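You operate a simulated robot arm through the tools that you are given. There is no shell and no other tool. Be economical: measure what you need, move in short steps, check, and stop when the job is done.

The job below is to be done with a simulated robot arm. You get a single attempt, and the scene is never put back.

Task
Put the button box in the small drawer that bears its word.
Fine: the box on the mat; slide the lock knob free, shut the drawer again and slide the knob back to locked.

Only the result counts: the job must be done as asked and must still hold three seconds after the hand-in. Knocking over, shifting, dropping, spilling or breaking anything else fails it.

Robot
A 6-joint arm with a two-finger parallel gripper, fixed in place. Base frame: the origin is at the foot of the arm, x ahead of it, y to its left, z up. Units: cm, rad, N and s.
With the tool pointing down near the work surface it reaches from about 26 to 68 cm from the base axis. Its first joint turns from -1.152 to 1.152 rad. Payload 2.9 kg.
The tool frame sits at the grasp point between the pads (the TCP): z along the fingers, y along the line on which they close. The tips reach 3 cm beyond it. Largest opening 11 cm; finger width 2, thickness 1; the body of the gripper, 4.8 by 11.2 cm, starts 5.5 cm behind the TCP.
Orientation is that of the tool frame in the base frame, as a unit quaternion [x, y, z, w]. With the fingers straight down and closing along the base's y, the tool's x points along the base's -x, its y along +y and its z along -z.

Tools
- The arm moves only by the tool play_rows. Its argument "series" is a list of rows, each a list of 7 numbers: the shift along the tool's x, y, z in units of 30 mm (1.0 is 30 mm), then the turn, a rotation vector about the tool's x, y, z in units of 4 degrees (1.0 is 4 degrees), then the closure, from 0 (fully open) to 1 (shut). In form: [[x, y, z, wx, wy, wz, grip], ...]. A call has 1 to 20 rows; each row shifts and turns the commanded pose from where the row before left it, along the tool's axes as they then stand. A call with a number of a shift or a turn outside -1 to 1 is refused whole. A row lasts 0.2 s, in which the tool goes at most 5 cm and 0.15 rad; a call with a longer step from one row to the next is refused whole, and so is a gripper value outside its range. A pose out of reach is approached as far as the arm can. The call stops where the force on the tool passes 50 N (or 10 N more than at its start, if that is more) or the arm is blocked; 0.2 s more then pass. Each finger travels about 10.8 cm/s and halts on what it meets, pressing with about 42 N; the grip force reading is that of the motor and also rises with nothing between the fingers. The clock runs only during rows and for 0.2 s after the last one: add rows that do not move to give the fingers time. It gives the time, the measured TCP pose, the force on the tool (base axes), the opening and the grip force at its end, in the units of the frame above (readings bear some noise), and new pictures: "pictures" is both (left out), scene, wrist or none.
- Cameras (640 x 400 px; columns grow to the right, rows downward): "scene" is fixed at [7.38, 44.03, 136.56]; the picture's right is [-0.62, -0.79, 0.00], its down [-0.57, 0.45, -0.68] and it looks along [0.54, -0.42, -0.73] (base axes); focal length 318 px, centre (320, 200). "wrist" rides on the gripper at [-3.6, 0, -5.7] in the tool frame; the picture's right is [0.00, -1.00, 0.00], its down [0.97, 0.00, -0.24] and it looks along [0.24, 0.00, 0.97] (tool axes); focal length 218 px, centre (320, 200). There is no depth. A picture from a camera that has moved, and an enlarged one, comes with that camera's place and axes in the base frame and with its lens. The place of the scene camera against the robot may be out by one fixed shift of up to 1.8 cm in any direction.
- zoom(camera, box): a new picture of the part [left, top, right, bottom] of that camera's present view, enlarged. No time passes.
- close_job(): hands the job in; it is judged then, once.

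Work in short steps. Places have to be worked out from the pictures, the camera data and where the tool is seen: move nearer, look again, correct. Check each grasp and each placing, and mend what went wrong. You have 120 turns and 150 pictures in all, those below and enlarged ones among them. Open the gripper and draw the arm clear of the work before you hand the job in, unless the task says otherwise; then end with one line.

The tools are called after ">>>" as name(argument=value, ...) on one line, values as JSON. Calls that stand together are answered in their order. play_rows: Moves the arm, as the interface text tells. Its arguments: {"type":"object","properties":{"series":{"type":"array","items":{"type":"array","items":{"type":"number"}}},"pictures":{"type":"string","enum":["both","scene","wrist","none"]}},"required":["series"]} The other tools are called the same way: zoom (camera, box) takes an enlarged picture of a part of a camera's view; close_job () hands the job in.

At the start:

```text
clock: 0.0
tcp_pos: [41.45, 8.17, 106.07]
ee_rot: [0.0, 1.0, -0.001, 0.0]
ft_force: [0.7, -0.2, 0.2]
opening: 11.0
finger_force: 0.0
```

scene: 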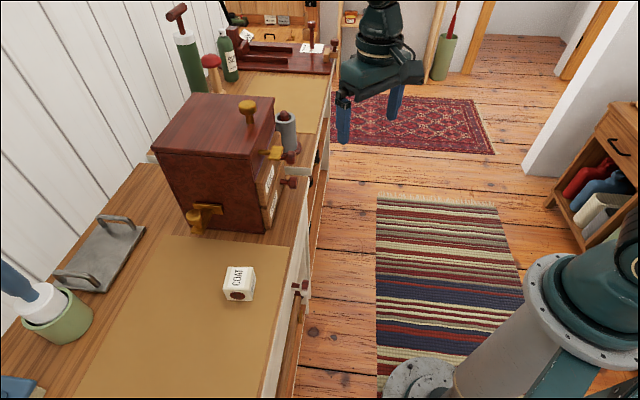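
wrist: 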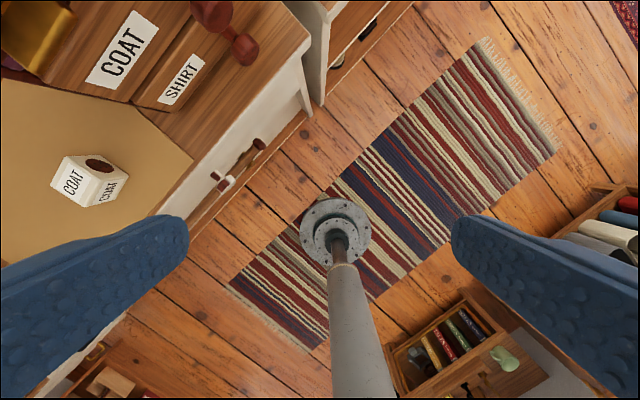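

The pictures show a cabinet with COAT and SHIRT drawers and the button box reading COAT on the mat. I'll zoom in for details first.

>>> zoom(camera="scene", box=[140, 80, 330, 320])

>>> zoom(camera="wrist", box=[0, 0, 320, 200])

```text
1.67 times, centred on (235, 200) of scene
camera zoom: at [7.38, 44.03, 136.56], right [-0.62, -0.79, 0.0], down [-0.57, 0.45, -0.68], along [0.54, -0.42, -0.73], focal length 529 px, centre (462, 200)
```

zoom: 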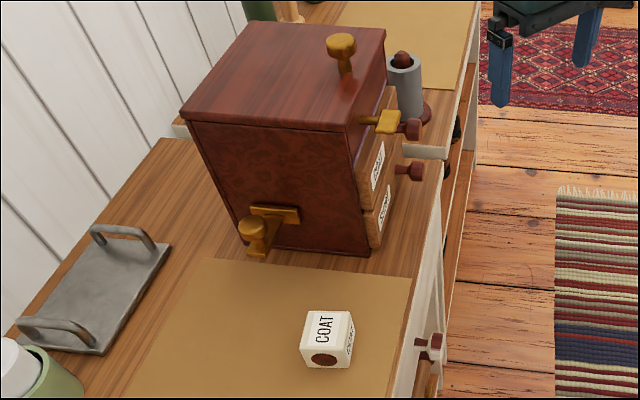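

```text
2.00 times, centred on (160, 100) of wrist
camera zoom: at [45.03, 8.08, 111.84], right [0.0, -1.0, 0.0], down [-0.97, 0.0, 0.24], along [-0.24, 0.0, -0.97], focal length 436 px, centre (640, 400)
```

zoom: 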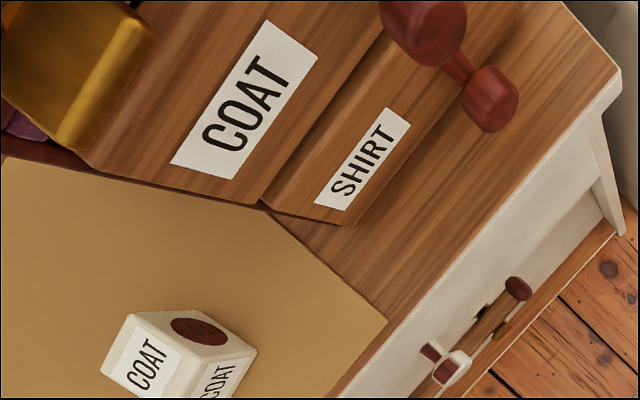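

The COAT drawer is the upper one, with its front facing roughly (-0.63,-0.78). I yaw the tool to match the cabinet and tilt it to see the front.

>>> play_rows(series=[[0, 0, 0, 0, 0, -1, 0], [0, 0, 0, 0, 0, -1, 0], [0, 0, 0, 0, 0, -1, 0], [0, 0, 0, 0, 0, -1, 0], [0, 0, 0, 0, 0, -1, 0], [0, 0, 0, 0, 0, -1, 0], [0, 0, 0, 0, 0, -1, 0], [0, 0, 0, 0, 0, -1, 0], [0, 0, 0, 0, 0, -1, 0], [0, 0, 0, 0, 0, -1, 0], [0, 0, 0, 0, 0, -1, 0], [0, 0, 0, 0, 0, -1, 0], [0, 0, 0, 0, 0, -1, 0]], pictures="none")

>>> play_rows(series=[[0, 0, 0, 0, -1, 0, 0], [0, 0, 0, 0, -1, 0, 0], [0, 0, 0, 0, -1, 0, 0], [0, 0, 0, 0, -1, 0, 0], [0, 0, 0, 0, -1, 0, 0], [0, 0, 0, 0, -1, 0, 0], [0, 0, 0, 0, -1, 0, 0], [0, 0, 0, 0, -1, 0, 0], [0, 0, 0, 0, -1, 0, 0], [0, 0, 0, 0, -1, 0, 0], [0, 0, 0, 0, -1, 0, 0], [0, 0, 0, 0, -1, 0, 0]])

```text
clock: 2.8
tcp_pos: [41.42, 8.13, 106.06]
ee_rot: [-0.439, 0.898, 0.0, 0.001]
ft_force: [-0.5, -0.7, -0.9]
opening: 11.0
finger_force: 0.1
```

```text
clock: 5.4
tcp_pos: [41.3, 8.25, 106.17]
ee_rot: [-0.4, 0.82, 0.179, 0.367]
ft_force: [0.6, 0.3, 0.0]
opening: 11.01
finger_force: 0.0
camera wrist: at [40.24, 6.63, 112.64], right [0.79, -0.62, 0.0], down [-0.51, -0.65, -0.56], along [0.35, 0.44, -0.83], focal length 218 px, centre (320, 200)
```

scene: 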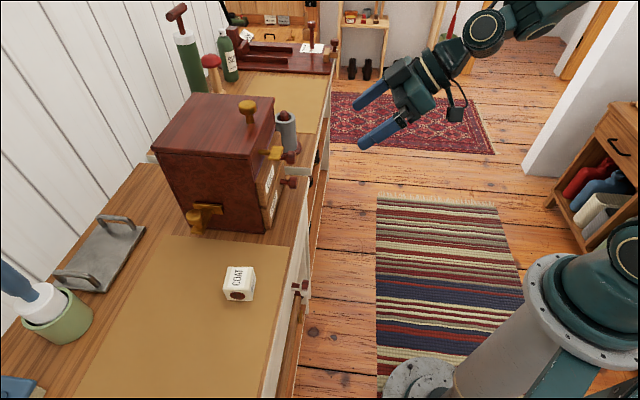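
wrist: 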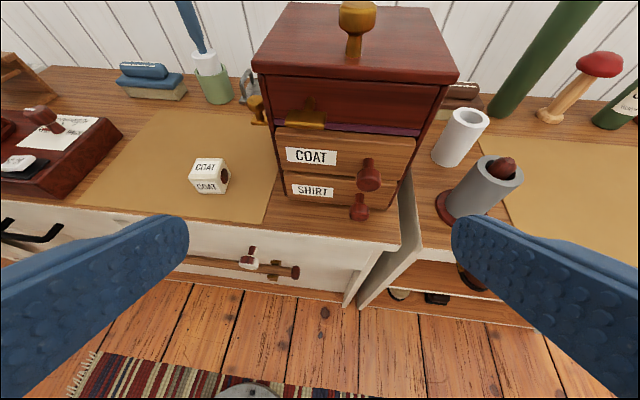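

>>> zoom(camera="wrist", box=[230, 0, 470, 230])

>>> zoom(camera="scene", box=[170, 90, 320, 240])

```text
1.74 times, centred on (350, 115) of wrist
camera zoom: at [40.24, 6.63, 112.64], right [0.79, -0.62, 0.0], down [-0.51, -0.65, -0.56], along [0.35, 0.44, -0.83], focal length 380 px, centre (268, 348)
```

zoom: 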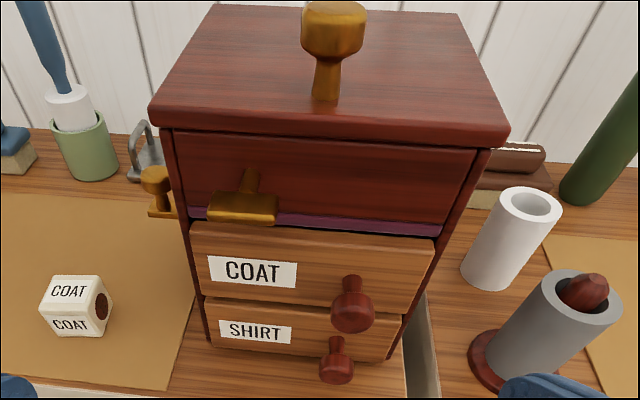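

```text
2.67 times, centred on (245, 165) of scene
camera zoom: at [7.38, 44.03, 136.56], right [-0.62, -0.79, 0.0], down [-0.57, 0.45, -0.68], along [0.54, -0.42, -0.73], focal length 847 px, centre (520, 293)
```

zoom: 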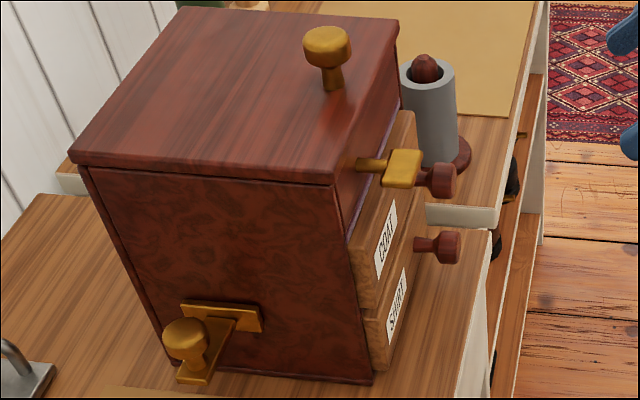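

>>> zoom(camera="wrist", box=[275, 70, 355, 130])

>>> zoom(camera="scene", box=[170, 190, 240, 240])

>>> zoom(camera="scene", box=[235, 90, 305, 200])

```text
6.67 times, centred on (315, 100) of wrist
camera zoom: at [40.24, 6.63, 112.64], right [0.79, -0.62, 0.0], down [-0.51, -0.65, -0.56], along [0.35, 0.44, -0.83], focal length 1455 px, centre (353, 867)
```

zoom: 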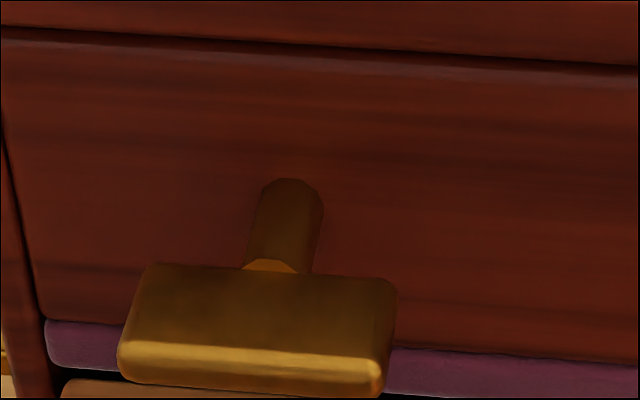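

```text
8.00 times, centred on (205, 215) of scene
camera zoom: at [7.38, 44.03, 136.56], right [-0.62, -0.79, 0.0], down [-0.57, 0.45, -0.68], along [0.54, -0.42, -0.73], focal length 2541 px, centre (1240, 80)
```

zoom: 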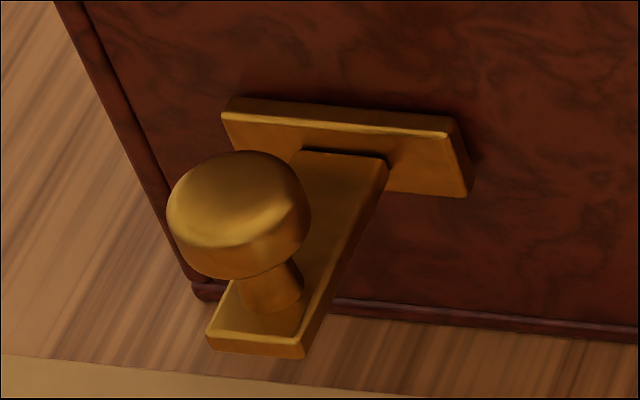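

```text
3.64 times, centred on (270, 145) of scene
camera zoom: at [7.38, 44.03, 136.56], right [-0.62, -0.79, 0.0], down [-0.57, 0.45, -0.68], along [0.54, -0.42, -0.73], focal length 1155 px, centre (502, 400)
```

zoom: 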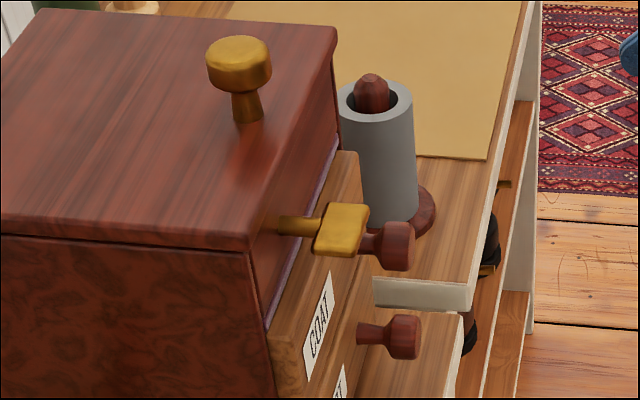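

Three gold parts exist: a mushroom on top, a T-handle on the front, and a bracketed knob on the left side. I tilt further and lower to see the front level-on and judge which one locks COAT.

>>> play_rows(series=[[0, 0, 0, 0, -1, 0, 0], [0, 0, 0, 0, -1, 0, 0], [0, 0, 0, 0, -1, 0, 0], [0, 0, 0, 0, -1, 0, 0], [0, 0, 0, 0, -1, 0, 0], [0, 0, 0, 0, -1, 0, 0], [0, 0, 0, 0, -1, 0, 0], [0, 0, 0, 0, -1, 0, 0], [1, 0, 0, 0, 0, 0, 0], [1, 0, 0, 0, 0, 0, 0], [0.3, 0, 0, 0, 0, 0, 0]], pictures="wrist")

```text
clock: 7.8
tcp_pos: [40.7, 7.33, 99.37]
ee_rot: [-0.336, 0.688, 0.282, 0.578]
ft_force: [0.4, -0.1, 0.2]
opening: 11.01
finger_force: 0.1
camera wrist: at [37.56, 3.29, 103.96], right [0.79, -0.62, 0.0], down [-0.25, -0.32, -0.91], along [0.56, 0.72, -0.4], focal length 218 px, centre (320, 200)
```

wrist: 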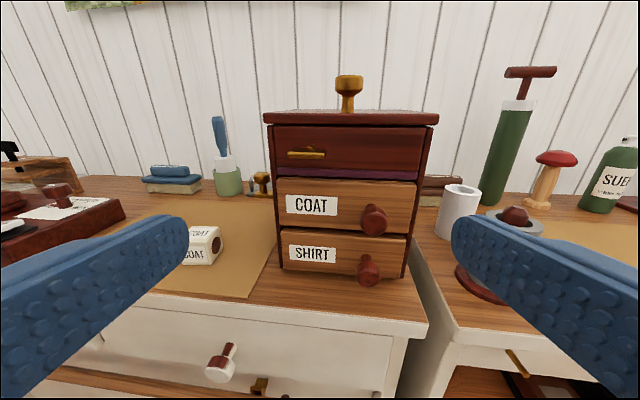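

>>> zoom(camera="wrist", box=[240, 70, 450, 290])

>>> zoom(camera="wrist", box=[240, 160, 300, 200])

>>> zoom(camera="wrist", box=[260, 140, 360, 220])

```text
1.82 times, centred on (345, 180) of wrist
camera zoom: at [37.56, 3.29, 103.96], right [0.79, -0.62, 0.0], down [-0.25, -0.32, -0.91], along [0.56, 0.72, -0.4], focal length 397 px, centre (274, 236)
```

zoom: 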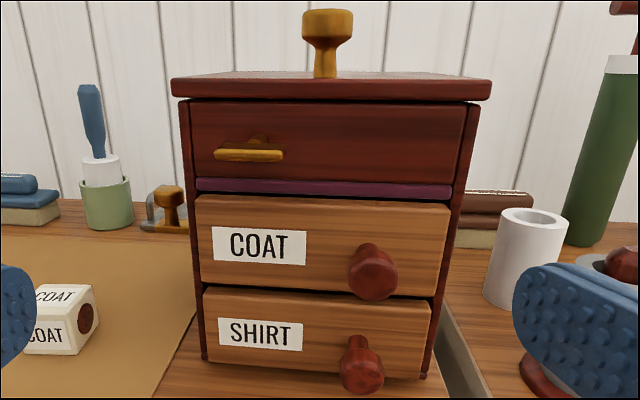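

```text
10.00 times, centred on (270, 180) of wrist
camera zoom: at [37.56, 3.29, 103.96], right [0.79, -0.62, 0.0], down [-0.25, -0.32, -0.91], along [0.56, 0.72, -0.4], focal length 2183 px, centre (820, 400)
```

zoom: 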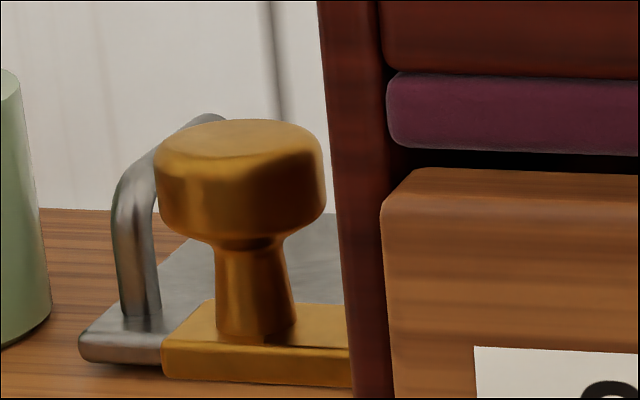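

```text
5.00 times, centred on (310, 180) of wrist
camera zoom: at [37.56, 3.29, 103.96], right [0.79, -0.62, 0.0], down [-0.25, -0.32, -0.91], along [0.56, 0.72, -0.4], focal length 1091 px, centre (370, 300)
```

zoom: 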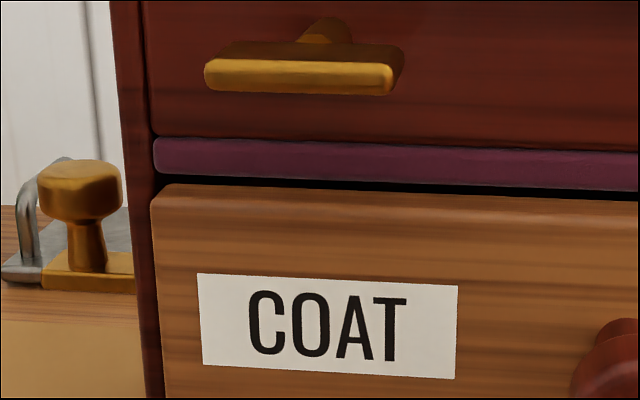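

The left-side bracket looks like the slide lock. I'll bring the tool upright, yaw so the fingers close along the cabinet's depth axis, then go look at it from the mat side.

>>> play_rows(series=[[0, 0, 0, 0, 1, 0, 0], [0, 0, 0, 0, 1, 0, 0], [0, 0, 0, 0, 1, 0, 0], [0, 0, 0, 0, 1, 0, 0], [0, 0, 0, 0, 1, 0, 0], [0, 0, 0, 0, 1, 0, 0], [0, 0, 0, 0, 1, 0, 0], [0, 0, 0, 0, 1, 0, 0], [0, 0, 0, 0, 1, 0, 0], [0, 0, 0, 0, 1, 0, 0], [0, 0, 0, 0, 1, 0, 0], [0, 0, 0, 0, 1, 0, 0], [0, 0, 0, 0, 1, 0, 0], [0, 0, 0, 0, 1, 0, 0], [0, 0, 0, 0, 1, 0, 0], [0, 0, 0, 0, 1, 0, 0], [0, 0, 0, 0, 1, 0, 0], [0, 0, 0, 0, 1, 0, 0], [0, 0, 0, 0, 1, 0, 0], [0, 0, 0, 0, 1, 0, 0]], pictures="none")

>>> play_rows(series=[[0, 0, -1, 0, 0, -1, 0], [0, 0, -1, 0, 0, -1, 0], [0, 0, -1, 0, 0, -1, 0], [0, 0, -0.7, 0, 0, -1, 0], [0, 0, 0, 0, 0, -1, 0], [0, 0, 0, 0, 0, -1, 0], [0, 0, 0, 0, 0, -1, 0], [0, 0, 0, 0, 0, -1, 0], [0, 0, 0, 0, 0, -1, 0], [0, 0, 0, 0, 0, -1, 0], [0, 0, 0, 0, 0, -1, 0], [0, 0, 0, 0, 0, -1, 0], [0, 0, 0, 0, 0, -1, 0], [0, 0, 0, 0, 0, -1, 0], [0, 0, 0, 0, 0, -1, 0], [0, 0, 0, 0, 0, -1, 0], [0, 0, 0, 0, 0, -1, 0], [0, 0, 0, 0, 0, -1, 0], [0, 0, 0, 0, 0, -1, 0], [0, 0, 0, 0, 0, -1, 0]], pictures="none")

```text
clock: 12.0
tcp_pos: [40.6, 7.08, 99.28]
ee_rot: [-0.439, 0.899, 0.0, -0.001]
ft_force: [0.2, 0.3, -0.3]
opening: 11.0
finger_force: 0.0
```

```text
clock: 16.2
tcp_pos: [40.71, 7.19, 110.39]
ee_rot: [0.914, -0.407, 0.0, 0.0]
ft_force: [0.3, -0.5, 0.4]
opening: 11.0
finger_force: 0.1
```

>>> play_rows(series=[[0, 0, 0, 0, 0, -1, 0], [0, 0, 0, 0, 0, -1, 0], [0, 0, 0, 0, 0, -0.5, 0], [-0.527, -0.934, 0, 0, 0, 0, 0], [-0.527, -0.934, 0, 0, 0, 0, 0], [-0.527, -0.934, 0, 0, 0, 0, 0], [-0.527, -0.934, 0, 0, 0, 0, 0], [-0.527, -0.934, 0, 0, 0, 0, 0], [-0.527, -0.934, 0, 0, 0, 0, 0], [-0.527, -0.934, 0, 0, 0, 0, 0], [-0.527, -0.934, 0, 0, 0, 0, 0], [-0.527, -0.934, 0, 0, 0, 0, 0], [-0.527, -0.934, 0, 0, 0, 0, 0], [-0.527, -0.934, 0, 0, 0, 0, 0]])

```text
clock: 19.2
tcp_pos: [46.0, 42.39, 110.41]
ee_rot: [0.945, -0.326, 0.0, 0.0]
ft_force: [0.3, -0.1, 0.2]
opening: 11.01
finger_force: 0.0
camera wrist: at [43.24, 44.45, 116.15], right [0.62, 0.79, 0.0], down [0.76, -0.6, 0.24], along [0.19, -0.15, -0.97], focal length 218 px, centre (320, 200)
```

scene: 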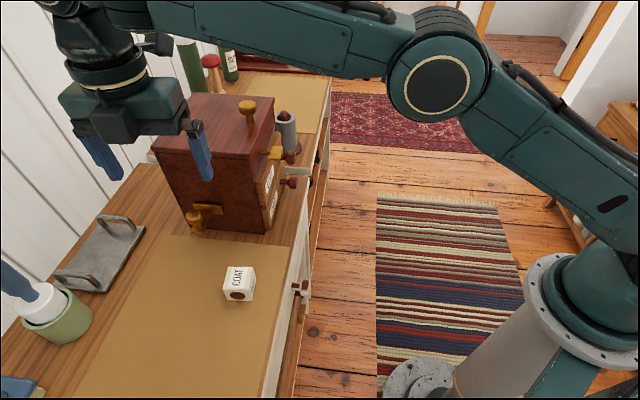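
wrist: 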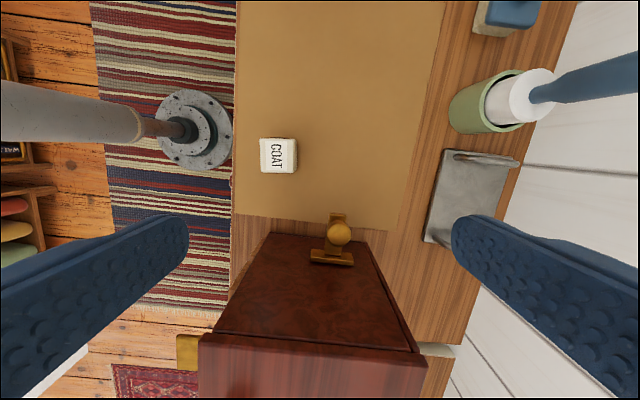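

>>> zoom(camera="wrist", box=[220, 120, 440, 400])

>>> zoom(camera="wrist", box=[290, 200, 370, 280])

```text
1.43 times, centred on (330, 260) of wrist
camera zoom: at [43.24, 44.45, 116.15], right [0.62, 0.79, 0.0], down [0.76, -0.6, 0.24], along [0.19, -0.15, -0.97], focal length 312 px, centre (306, 114)
```

zoom: 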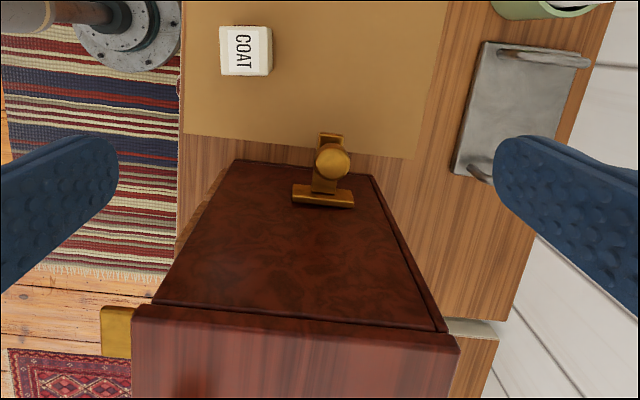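

```text
5.00 times, centred on (330, 240) of wrist
camera zoom: at [43.24, 44.45, 116.15], right [0.62, 0.79, 0.0], down [0.76, -0.6, 0.24], along [0.19, -0.15, -0.97], focal length 1091 px, centre (270, 0)
```

zoom: 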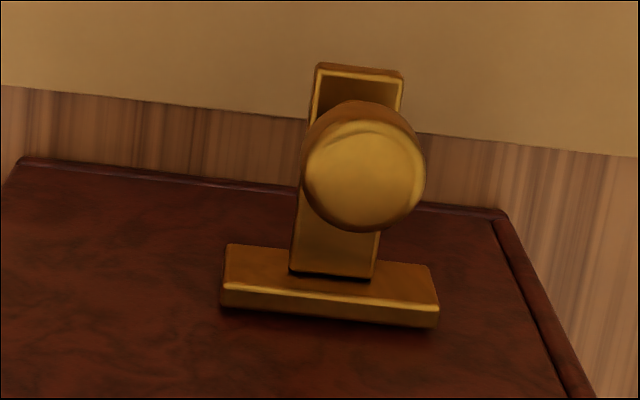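

The block passes through a plate, so it is a sliding bolt; the cabinet sits at 45°. I fix the yaw and hover over the knob at about (52.3, 39.6).

>>> play_rows(series=[[0, 0, 0, 0, 0, 0.87, 0], [0, 0, 0, 0, 0, 0.87, 0], [0.7, -0.28, 0, 0, 0, 0, 0], [0.7, -0.28, 0, 0, 0, 0, 0], [0.7, -0.28, 0, 0, 0, 0, 0], [0, 0, 0.8, 0, 0, 0, 0], [0, 0, 0.8, 0, 0, 0, 0]])

```text
clock: 20.8
tcp_pos: [50.7, 38.49, 105.08]
ee_rot: [0.924, -0.382, 0.0, 0.0]
ft_force: [0.0, -0.7, 0.0]
opening: 11.0
finger_force: 0.1
out of reach, approached as far as the arm can: row 4, 5
camera wrist: at [48.18, 41.05, 110.79], right [0.71, 0.71, 0.0], down [0.69, -0.69, 0.24], along [0.17, -0.17, -0.97], focal length 218 px, centre (320, 200)
```

scene: 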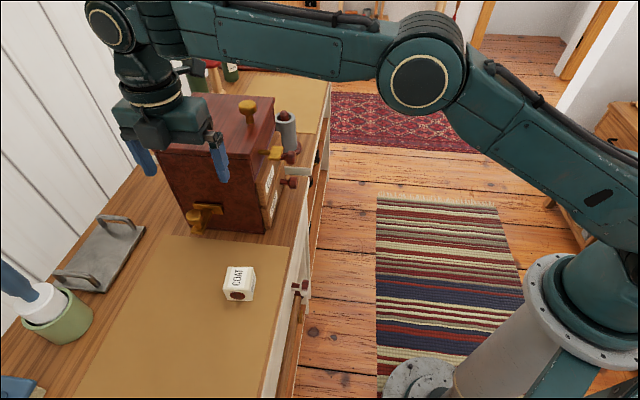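
wrist: 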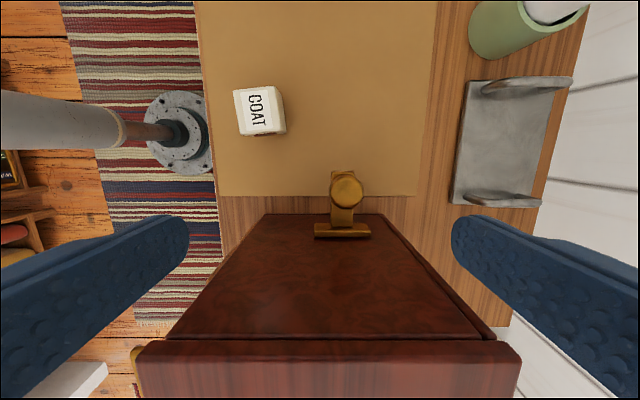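

>>> play_rows(series=[[0, 0, 0.9, 0, 0, 0, 0.2], [0, 0, 0.9, 0, 0, 0, 0.3], [0, 0, 0, 0, 0, 0, 0.3]], pictures="wrist")

```text
clock: 21.6
tcp_pos: [50.67, 38.63, 99.51]
ee_rot: [0.924, -0.382, 0.0, 0.001]
ft_force: [0.1, 0.1, 0.2]
opening: 7.71
finger_force: 0.0
camera wrist: at [48.2, 41.09, 105.37], right [0.71, 0.71, 0.0], down [0.69, -0.69, 0.24], along [0.17, -0.17, -0.97], focal length 218 px, centre (320, 200)
```

wrist: 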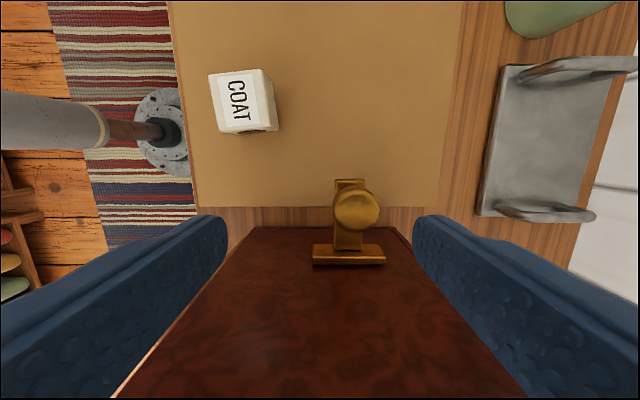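

>>> play_rows(series=[[0, -0.71, 0.5, 0, 0, 0, 0.3], [0, 0, 0.5, 0, 0, 0, 0.3], [0, 0, 0, 0, 0, 0, 0.3]])

```text
clock: 22.4
tcp_pos: [52.1, 40.08, 96.58]
ee_rot: [0.924, -0.383, -0.001, 0.0]
ft_force: [0.0, 0.0, -0.7]
opening: 7.7
finger_force: 0.1
camera wrist: at [49.6, 42.54, 102.43], right [0.71, 0.71, 0.0], down [0.69, -0.69, 0.24], along [0.17, -0.17, -0.97], focal length 218 px, centre (320, 200)
```

scene: 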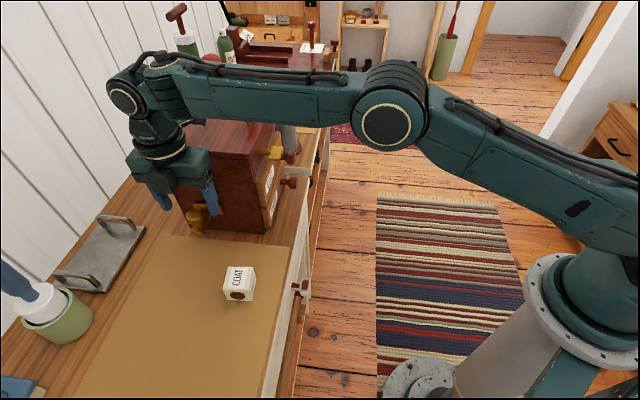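
wrist: 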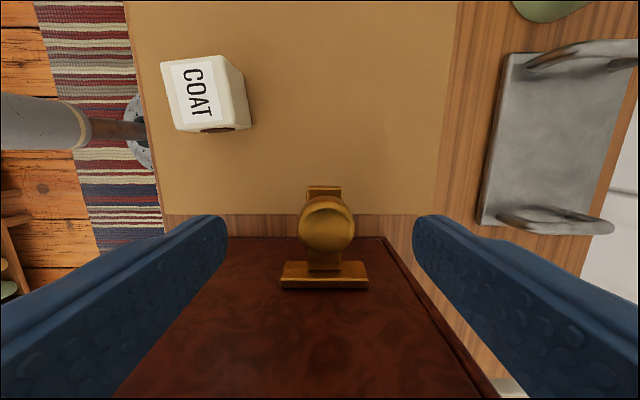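

Knob is centered between the fingers, head top near z 92.6. I descend 4.5 cm and check.

>>> play_rows(series=[[0, -0.08, 0.7, 0, 0, 0, 0.3], [0, 0, 0.8, 0, 0, 0, 0.3], [0, 0, 0, 0, 0, 0, 0.3]])

```text
clock: 23.1
tcp_pos: [52.8, 40.48, 93.37]
ee_rot: [0.923, -0.384, 0.007, -0.011]
ft_force: [1.5, 0.6, 6.4]
opening: 7.7
finger_force: 0.0
stopped in row 3: the force on the tool passed its limit (the readings are from after the stop); the commanded pose is now the measured one
camera wrist: at [50.1, 42.89, 99.15], right [0.71, 0.7, 0.03], down [0.68, -0.69, 0.24], along [0.19, -0.16, -0.97], focal length 218 px, centre (320, 200)
```

scene: 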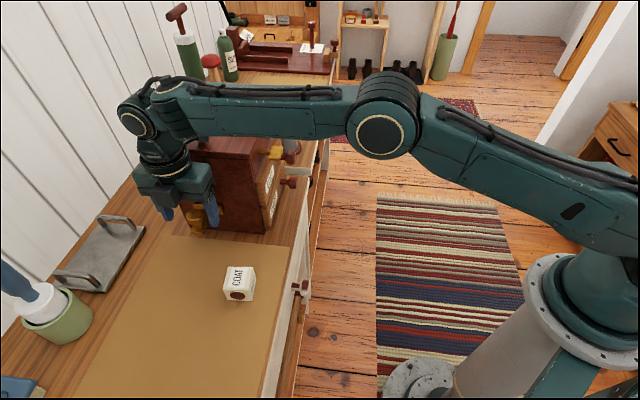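
wrist: 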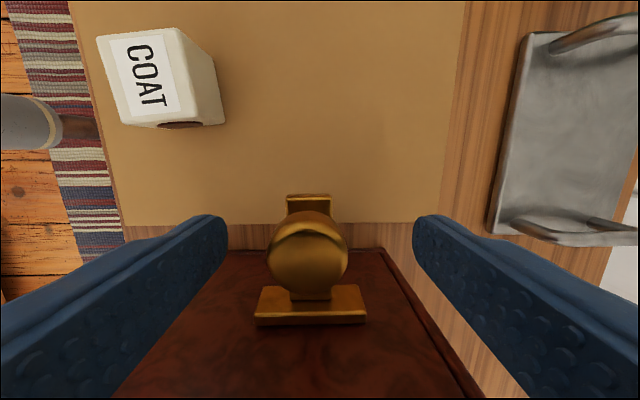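

The move was stopped by a contact I can't explain yet; I zoom to see where the arm touches.

>>> zoom(camera="scene", box=[90, 60, 330, 260])

>>> zoom(camera="wrist", box=[180, 180, 480, 400])

```text
2.00 times, centred on (210, 160) of scene
camera zoom: at [7.37, 44.03, 136.57], right [-0.62, -0.79, 0.0], down [-0.57, 0.45, -0.68], along [0.54, -0.42, -0.73], focal length 635 px, centre (540, 280)
```

zoom: 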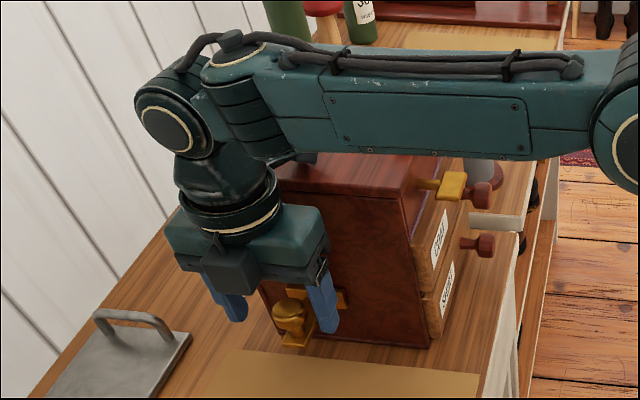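

```text
1.82 times, centred on (330, 290) of wrist
camera zoom: at [50.1, 42.89, 99.15], right [0.71, 0.7, 0.03], down [0.68, -0.69, 0.24], along [0.19, -0.16, -0.97], focal length 397 px, centre (302, 36)
```

zoom: 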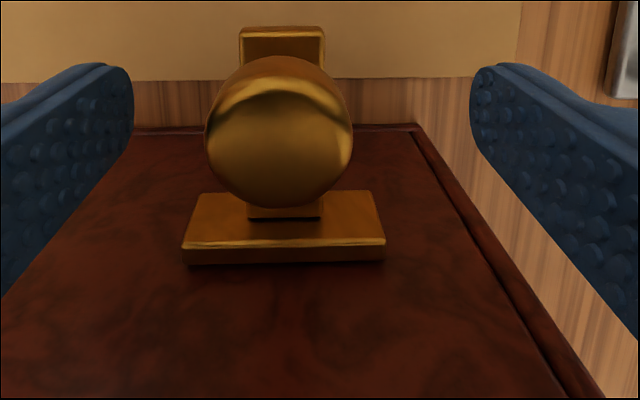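

Likely the wrist housing meets the cabinet lid. I back off upward and tilt the tool 40° so it approaches from the mat side, with the wrist well clear of the cabinet.

>>> play_rows(series=[[0, 0, -1, 0, 0, 0, 0.3], [0, 0, -1, 0, 0, 0, 0.3], [-0.5, 0, 0, 0, 1, 0, 0.3], [-0.5, 0, 0, 0, 1, 0, 0.3], [0, 0, 0, 0, 1, 0, 0.3], [0, 0, 0, 0, 1, 0, 0.3], [0, 0, 0, 0, 1, 0, 0.3], [0, 0, 0, 0, 1, 0, 0.3], [0, 0, 0, 0, 1, 0, 0.3], [0, 0, 0, 0, 1, 0, 0.3], [0, 0, 0, 0, 1, 0, 0.3], [0, 0, 0, 0, 1, 0, 0.3]])

```text
clock: 25.8
tcp_pos: [44.08, 41.56, 96.44]
ee_rot: [0.865, -0.364, 0.323, 0.122]
ft_force: [0.0, -0.3, -0.2]
opening: 7.72
finger_force: 0.1
out of reach, approached as far as the arm can: row 3, 4, 5, 6, 7, 8, 9, 10, 11, 12
camera wrist: at [39.5, 45.87, 98.59], right [0.71, 0.7, 0.02], down [0.4, -0.43, 0.81], along [0.58, -0.57, -0.59], focal length 218 px, centre (320, 200)
```

scene: 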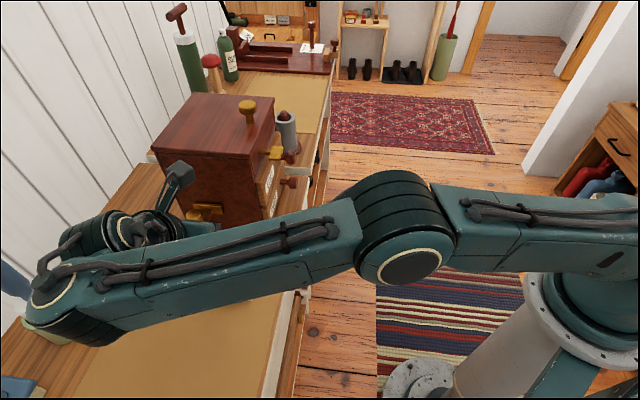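
wrist: 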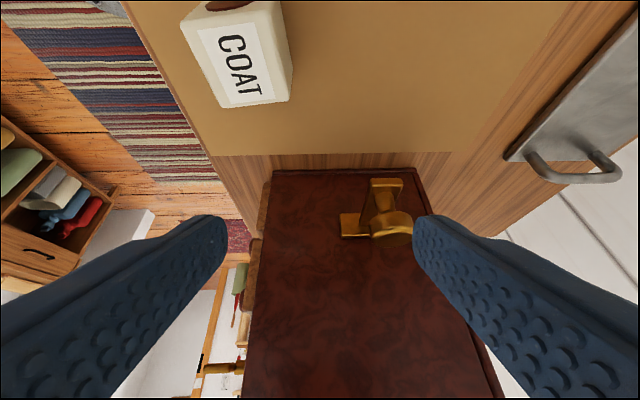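

The tilt drove the base joint to its limit and the wrist close to the cup. I undo the tilt right away.

>>> play_rows(series=[[0, 0, -0.3, 0, -1, 0, 0.3], [0, 0, -0.3, 0, -1, 0, 0.3], [0, 0, 0, 0, -1, 0, 0.3], [0, 0, 0, 0, -1, 0, 0.3], [0, 0, 0, 0, -1, 0, 0.3], [0, 0, 0, 0, -1, 0, 0.3], [0, 0, 0, 0, -1, 0, 0.3], [0, 0, 0, 0, -1, 0, 0.3], [0, 0, 0, 0, -1, 0, 0.3], [0, 0, 0, 0, -1, 0, 0.3]])

```text
clock: 27.9
tcp_pos: [43.12, 42.24, 97.83]
ee_rot: [0.923, -0.385, 0.005, -0.01]
ft_force: [0.3, 1.3, 0.0]
opening: 7.71
finger_force: 0.0
camera wrist: at [40.64, 44.61, 103.65], right [0.71, 0.7, 0.02], down [0.68, -0.69, 0.24], along [0.19, -0.16, -0.97], focal length 218 px, centre (320, 200)
```

scene: 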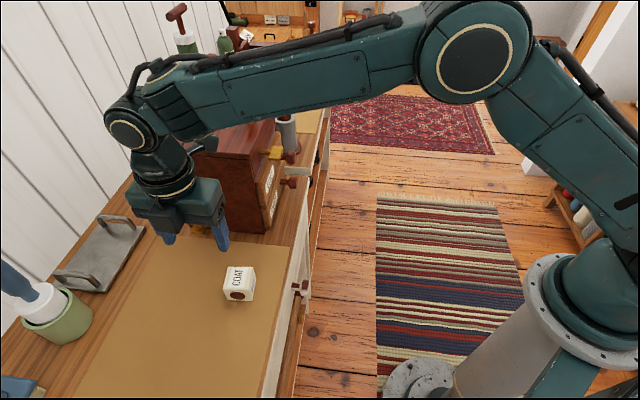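
wrist: 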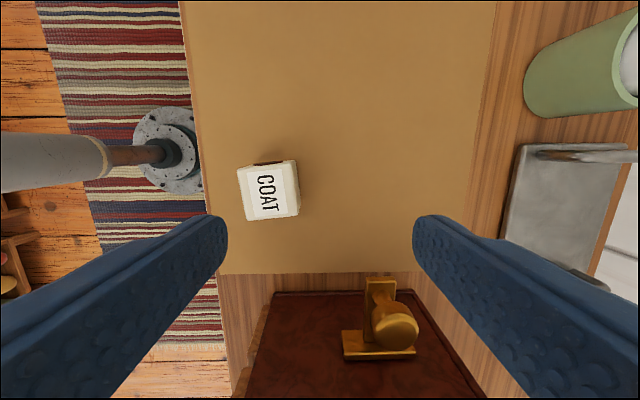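

Scene is undisturbed. The forearm (offset to the right) probably met the cabinet's top knob, so I'll grip the lock knob higher, with the fingertips at TCP z≈94.2.

>>> play_rows(series=[[0.89, -0.54, 0, -0.3, 0, 0, 0.3], [0.89, -0.54, 0, 0, 0, 0, 0.4], [0.89, -0.54, 0, 0, 0, 0, 0.4], [0, 0, 0.4, 0, 0, 0, 0.4], [0, 0, 0.4, 0, 0, 0, 0.4], [0, 0, 0, 0, 0, 0, 0.4]])

```text
clock: 29.4
tcp_pos: [52.36, 39.84, 95.61]
ee_rot: [0.923, -0.386, 0.002, 0.0]
ft_force: [-0.3, 0.6, -0.6]
opening: 6.59
finger_force: 0.1
camera wrist: at [49.81, 42.37, 101.4], right [0.71, 0.7, 0.0], down [0.68, -0.69, 0.24], along [0.17, -0.17, -0.97], focal length 218 px, centre (320, 200)
```

scene: 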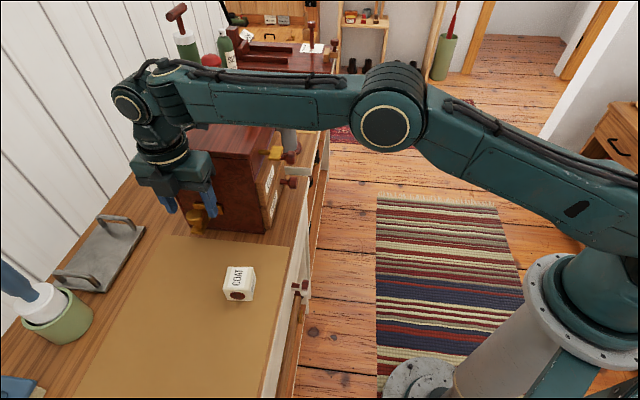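
wrist: 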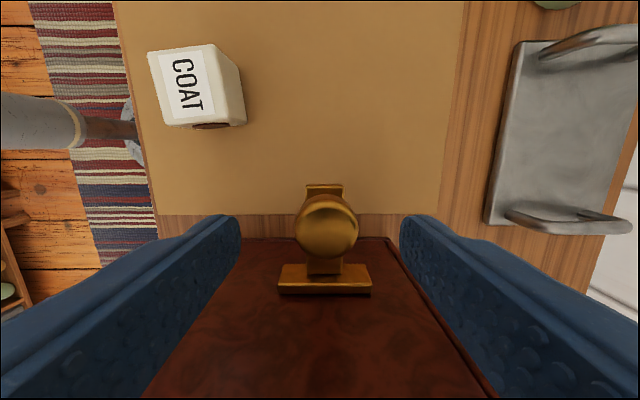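

>>> play_rows(series=[[0, -0.09, 0.3, 0, 0, 0, 0.4], [0, 0, 0.2, 0, 0, 0, 0.4], [0, 0, 0, 0, 0, 0, 0.4]], pictures="wrist")

```text
clock: 30.1
tcp_pos: [52.51, 40.11, 93.93]
ee_rot: [0.923, -0.385, 0.002, 0.001]
ft_force: [-0.3, 0.2, 0.2]
opening: 6.59
finger_force: 0.1
camera wrist: at [50.04, 42.57, 99.81], right [0.71, 0.7, 0.0], down [0.68, -0.69, 0.24], along [0.17, -0.17, -0.97], focal length 218 px, centre (320, 200)
```

wrist: 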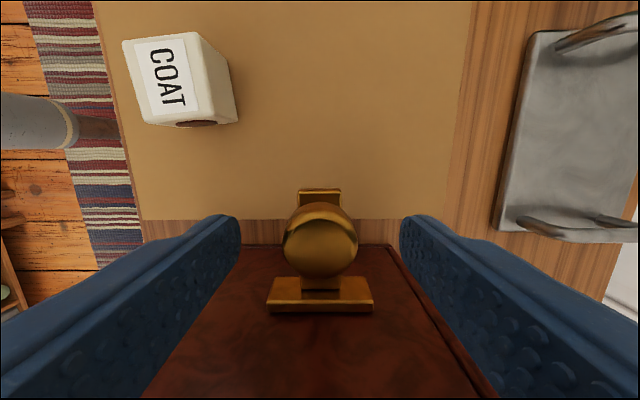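

No contact at z 93.9. I ease down 0.3 and close on the head.

>>> play_rows(series=[[0, 0, 0.1, 0, 0, 0, 0.5], [0, 0, 0, 0, 0, 0, 0.6], [0, 0, 0, 0, 0, 0, 0.75], [0, 0, 0, 0, 0, 0, 0.8], [0, 0, 0, 0, 0, 0, 0.8]])

```text
clock: 31.4
tcp_pos: [52.53, 39.95, 93.73]
ee_rot: [0.923, -0.385, 0.002, 0.0]
ft_force: [0.7, 0.0, -1.0]
opening: 2.87
finger_force: 45.3
camera wrist: at [50.04, 42.55, 99.55], right [0.71, 0.7, 0.0], down [0.68, -0.69, 0.24], along [0.17, -0.17, -0.97], focal length 218 px, centre (320, 200)
```

scene: 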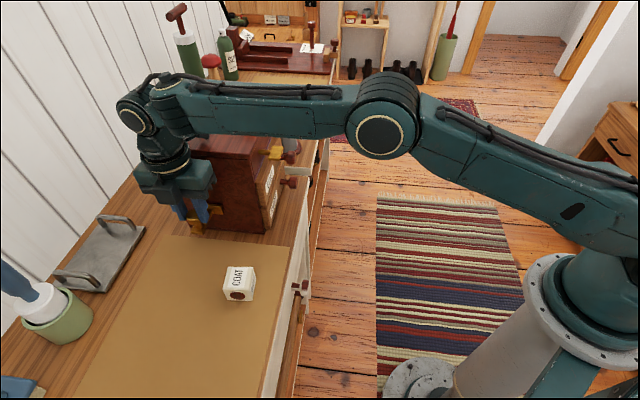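
wrist: 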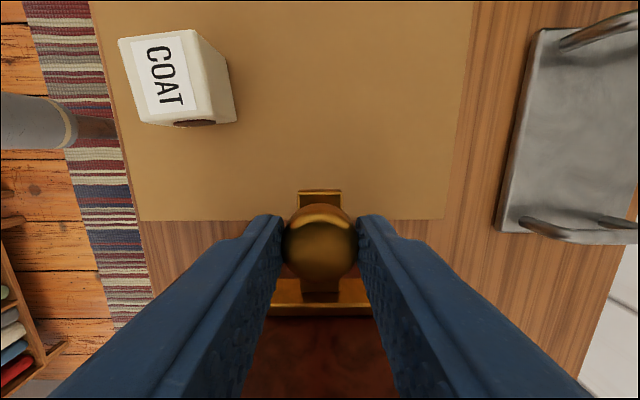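

Gripped (opening 2.87). I pull gently outward from the side wall (tool −x) and watch the force.

>>> play_rows(series=[[-0.1, 0, 0, 0, 0, 0, 0.8], [-0.1, 0, 0, 0, 0, 0, 0.8], [-0.1, 0, 0, 0, 0, 0, 0.8], [0, 0, 0, 0, 0, 0, 0.8]], pictures="wrist")

```text
clock: 32.4
tcp_pos: [52.48, 40.04, 93.81]
ee_rot: [0.92, -0.391, 0.002, -0.001]
ft_force: [28.9, -27.4, -1.9]
opening: 2.84
finger_force: 44.5
camera wrist: at [49.95, 42.64, 99.55], right [0.72, 0.69, 0.0], down [0.67, -0.7, 0.24], along [0.17, -0.17, -0.97], focal length 218 px, centre (320, 200)
```

wrist: 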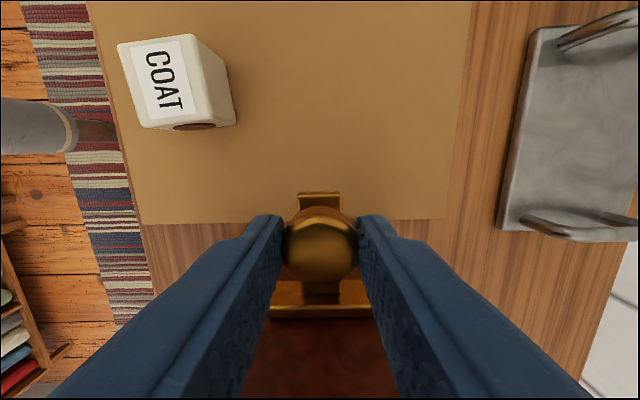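

Outward is blocked (40 N, no travel). I release that and test along the front direction (+y).

>>> play_rows(series=[[0.15, 0, 0, 0, 0, 0, 0.8], [0.15, 0, 0, 0, 0, 0, 0.8], [0, 0.1, 0, 0, 0, 0, 0.8], [0, 0.1, 0, 0, 0, 0, 0.8], [0, 0.1, 0, 0, 0, 0, 0.8], [0, 0, 0, 0, 0, 0, 0.8]], pictures="wrist")

```text
clock: 33.8
tcp_pos: [51.86, 39.59, 93.76]
ee_rot: [0.924, -0.383, 0.002, 0.001]
ft_force: [-1.6, 1.3, -1.6]
opening: 2.85
finger_force: 45.4
camera wrist: at [49.3, 42.02, 99.55], right [0.71, 0.71, 0.0], down [0.68, -0.69, 0.24], along [0.17, -0.17, -0.97], focal length 218 px, centre (320, 200)
```

wrist: 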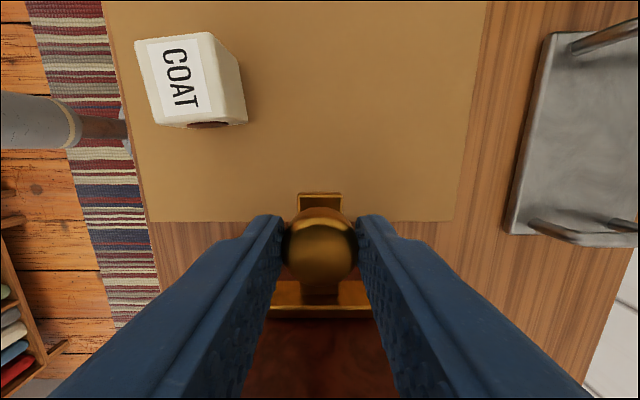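

It slides freely along the side toward the front. I continue in that direction until it stops.

>>> play_rows(series=[[0, 0.15, 0, 0, 0, 0, 0.8], [0, 0.15, 0, 0, 0, 0, 0.8], [0, 0.15, 0, 0, 0, 0, 0.8], [0, 0.15, 0, 0, 0, 0, 0.8], [0, 0, 0, 0, 0, 0, 0.8]], pictures="scene")

```text
clock: 35.0
tcp_pos: [50.62, 38.21, 93.84]
ee_rot: [0.923, -0.385, 0.002, 0.0]
ft_force: [-8.7, 9.2, -0.8]
opening: 2.86
finger_force: 44.8
```

scene: 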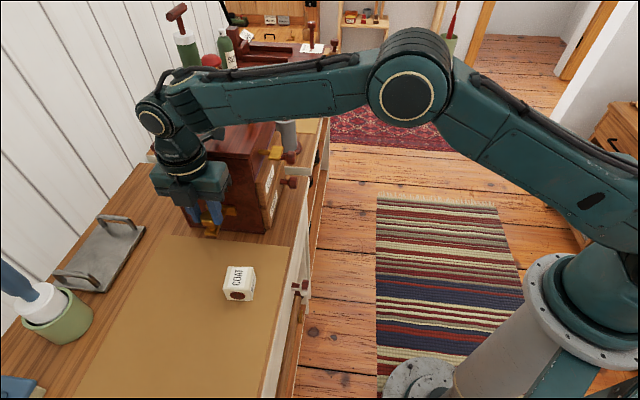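

>>> play_rows(series=[[-0.03, 0.15, 0, 0, 0, 0, 0.8], [0, 0.15, 0, 0, 0, 0, 0.8], [0, 0.15, 0, 0, 0, 0, 0.8], [0, 0.15, 0, 0, 0, 0, 0.8], [0, 0, 0, 0, 0, 0, 0.8]], pictures="both")

```text
clock: 36.1
tcp_pos: [49.37, 37.0, 93.79]
ee_rot: [0.923, -0.386, 0.002, 0.001]
ft_force: [-3.1, 4.3, -6.0]
opening: 2.85
finger_force: 45.2
camera wrist: at [46.74, 39.46, 99.55], right [0.71, 0.7, 0.0], down [0.68, -0.69, 0.24], along [0.17, -0.17, -0.97], focal length 218 px, centre (320, 200)
```

scene: 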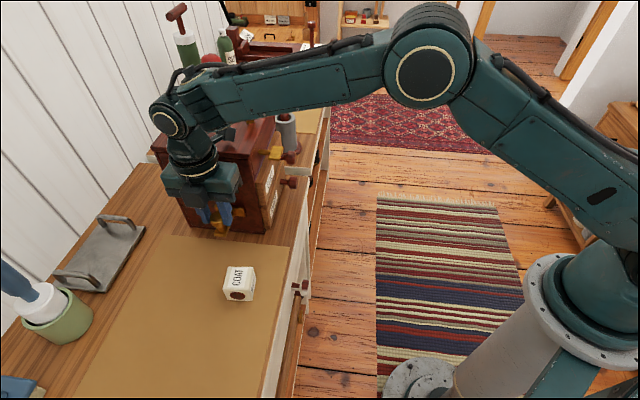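
wrist: 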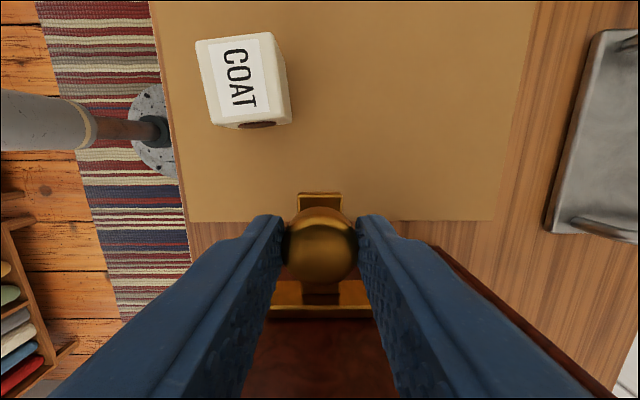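

>>> play_rows(series=[[-0.03, 0.12, 0, 0, 0, 0, 0.8], [0, 0.12, 0, 0, 0, 0, 0.8], [0, 0.12, 0, 0, 0, 0, 0.8], [0, 0, 0, 0, 0, 0, 0.8]], pictures="none")

```text
clock: 37.1
tcp_pos: [48.74, 36.41, 93.95]
ee_rot: [0.923, -0.385, 0.005, -0.005]
ft_force: [29.8, 21.8, -24.3]
opening: 2.83
finger_force: 44.6
```

A stop is reached after about 5.2 cm of travel. I relax, open and lift away to look.

>>> play_rows(series=[[0, -0.07, 0, 0, 0, 0, 0.8], [0, 0, 0, 0, 0, 0, 0.6], [0, 0, 0, 0, 0, 0, 0.4], [0, 0, 0, 0, 0, 0, 0.3], [0, 0, -0.7, 0, 0, 0, 0.3], [0, 0, -1, 0, 0, 0, 0.3], [0, 0, -1, 0, 0, 0, 0.3], [0, 0, -1, 0, 0, 0, 0.3]])

```text
clock: 39.0
tcp_pos: [48.5, 36.38, 104.81]
ee_rot: [0.923, -0.385, 0.001, 0.001]
ft_force: [0.0, 0.1, -0.4]
opening: 7.7
finger_force: 0.1
camera wrist: at [46.04, 38.91, 110.65], right [0.71, 0.7, 0.0], down [0.68, -0.69, 0.24], along [0.17, -0.17, -0.97], focal length 218 px, centre (320, 200)
```

scene: 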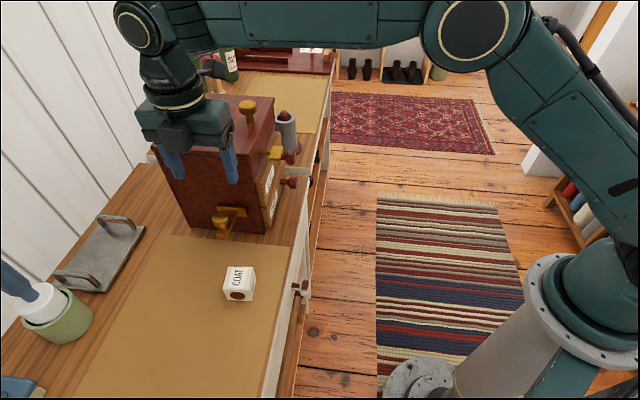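
wrist: 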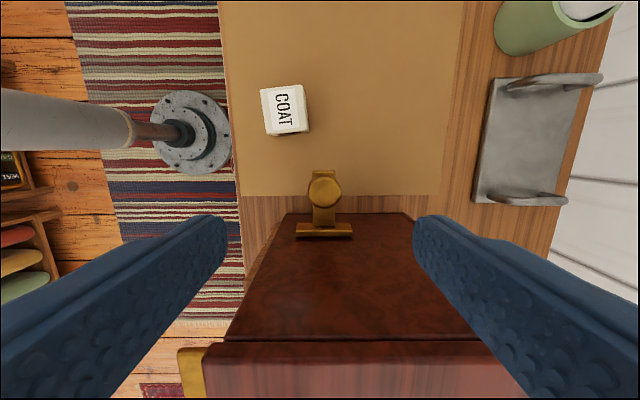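

Knob C is now forward. I go around to the front of the cabinet and yaw back to face the drawers.

>>> play_rows(series=[[0, 0, -1, 0, 0, 0, 0.3], [0, 0, -0.7, 0, 0, 0, 0.3], [0.35, 0.97, 0, 0, 0, 0, 0.3], [0.35, 0.97, 0, 0, 0, 0, 0.3], [0.35, 0.97, 0, 0, 0, 0, 0.3], [0.35, 0.97, 0, 0, 0, 0, 0.3], [0.35, 0.97, 0, 0, 0, 0, 0.3], [0.35, 0.97, 0, 0, 0, 0, 0.3], [0.35, 0.97, 0, 0, 0, 0, 0.3], [0.35, 0.97, 0, 0, 0, 0, 0.3]], pictures="none")

>>> play_rows(series=[[0, 0, 0, 0, 0, 1, 0.3], [0, 0, 0, 0, 0, 1, 0.3], [0, 0, 0, 0, 0, 1, 0.3], [0, 0, 0, 0, 0, 1, 0.3], [0, 0, 0, 0, 0, 1, 0.3], [0, 0, 0, 0, 0, 1, 0.3], [0, 0, 0, 0, 0, 1, 0.3], [0, 0, 0, 0, 0, 1, 0.3], [0, 0, 0, 0, 0, 1, 0.3], [0, 0, 0, 0, 0, 1, 0.3], [0, 0, 0, 0, 0, 1, 0.3], [0, 0, 0, 0, 0, 1, 0.3], [0, 0, 0, 0, 0, 1, 0.3], [0, 0, 0, 0, 0, 1, 0.3], [0, 0, 0, 0, 0, 1, 0.3], [0, 0, 0, 0, 0, 1, 0.3], [0, 0, 0, 0, 0, 1, 0.3], [0, 0, 0, 0, 0, 1, 0.3], [0, 0, 0, 0, 0, 1, 0.3], [0, 0, 0, 0, 0, 1, 0.3]], pictures="none")

>>> play_rows(series=[[0, 0, 0, 0, 0, 1, 0.3], [0, 0, 0, 0, 0, 1, 0.3], [0, 0, 0, 0, 0, 0.5, 0.3], [0, 0, 0, 0, -1, 0, 0.3], [0, 0, 0, 0, -1, 0, 0.3], [0, 0, 0, 0, -1, 0, 0.3], [0, 0, 0, 0, -1, 0, 0.3], [0, 0, 0, 0, -1, 0, 0.3], [0, 0, 0, 0, -1, 0, 0.3], [0, 0, 0, 0, -1, 0, 0.3], [0, 0, 0, 0, -1, 0, 0.3], [0, 0, 0, 0, -1, 0, 0.3], [0, 0, 0, 0, -1, 0, 0.3], [0, 0, 0, 0, -1, 0, 0.3], [0, 0, 0, 0, -1, 0, 0.3], [0, 0, 0, 0, -1, 0, 0.3]])

```text
clock: 41.1
tcp_pos: [37.84, 14.11, 109.89]
ee_rot: [0.924, -0.384, 0.001, 0.0]
ft_force: [-0.2, 0.2, 0.7]
opening: 7.69
finger_force: 0.0
```

```text
clock: 45.4
tcp_pos: [38.0, 14.17, 109.98]
ee_rot: [-0.46, 0.888, -0.002, 0.0]
ft_force: [-0.1, -0.2, -0.5]
opening: 7.69
finger_force: 0.1
```

```text
clock: 48.8
tcp_pos: [37.98, 14.16, 109.99]
ee_rot: [-0.343, 0.831, 0.166, 0.406]
ft_force: [-1.0, 0.7, -0.1]
opening: 7.71
finger_force: 0.1
camera wrist: at [36.32, 12.44, 116.4], right [0.7, -0.71, 0.0], down [-0.56, -0.55, -0.62], along [0.44, 0.43, -0.79], focal length 218 px, centre (320, 200)
```

scene: 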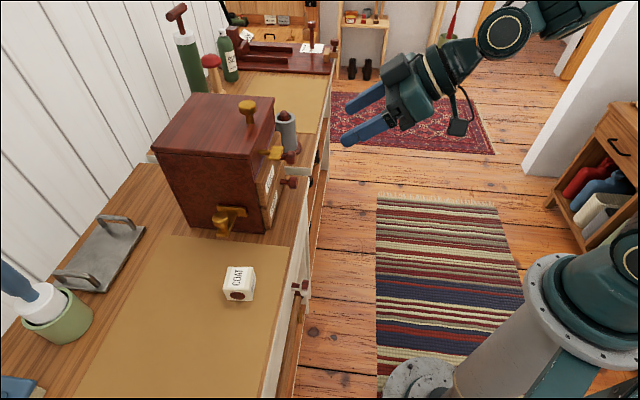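
wrist: 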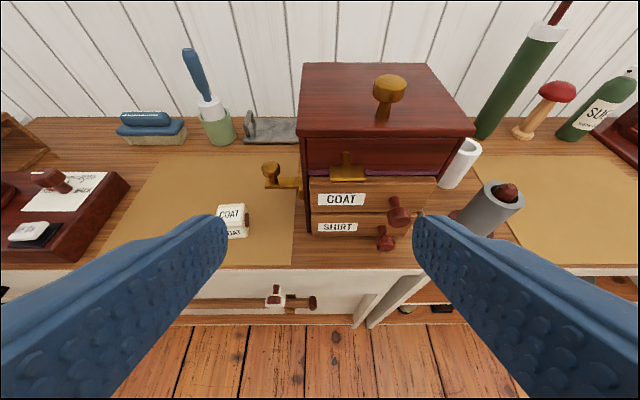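

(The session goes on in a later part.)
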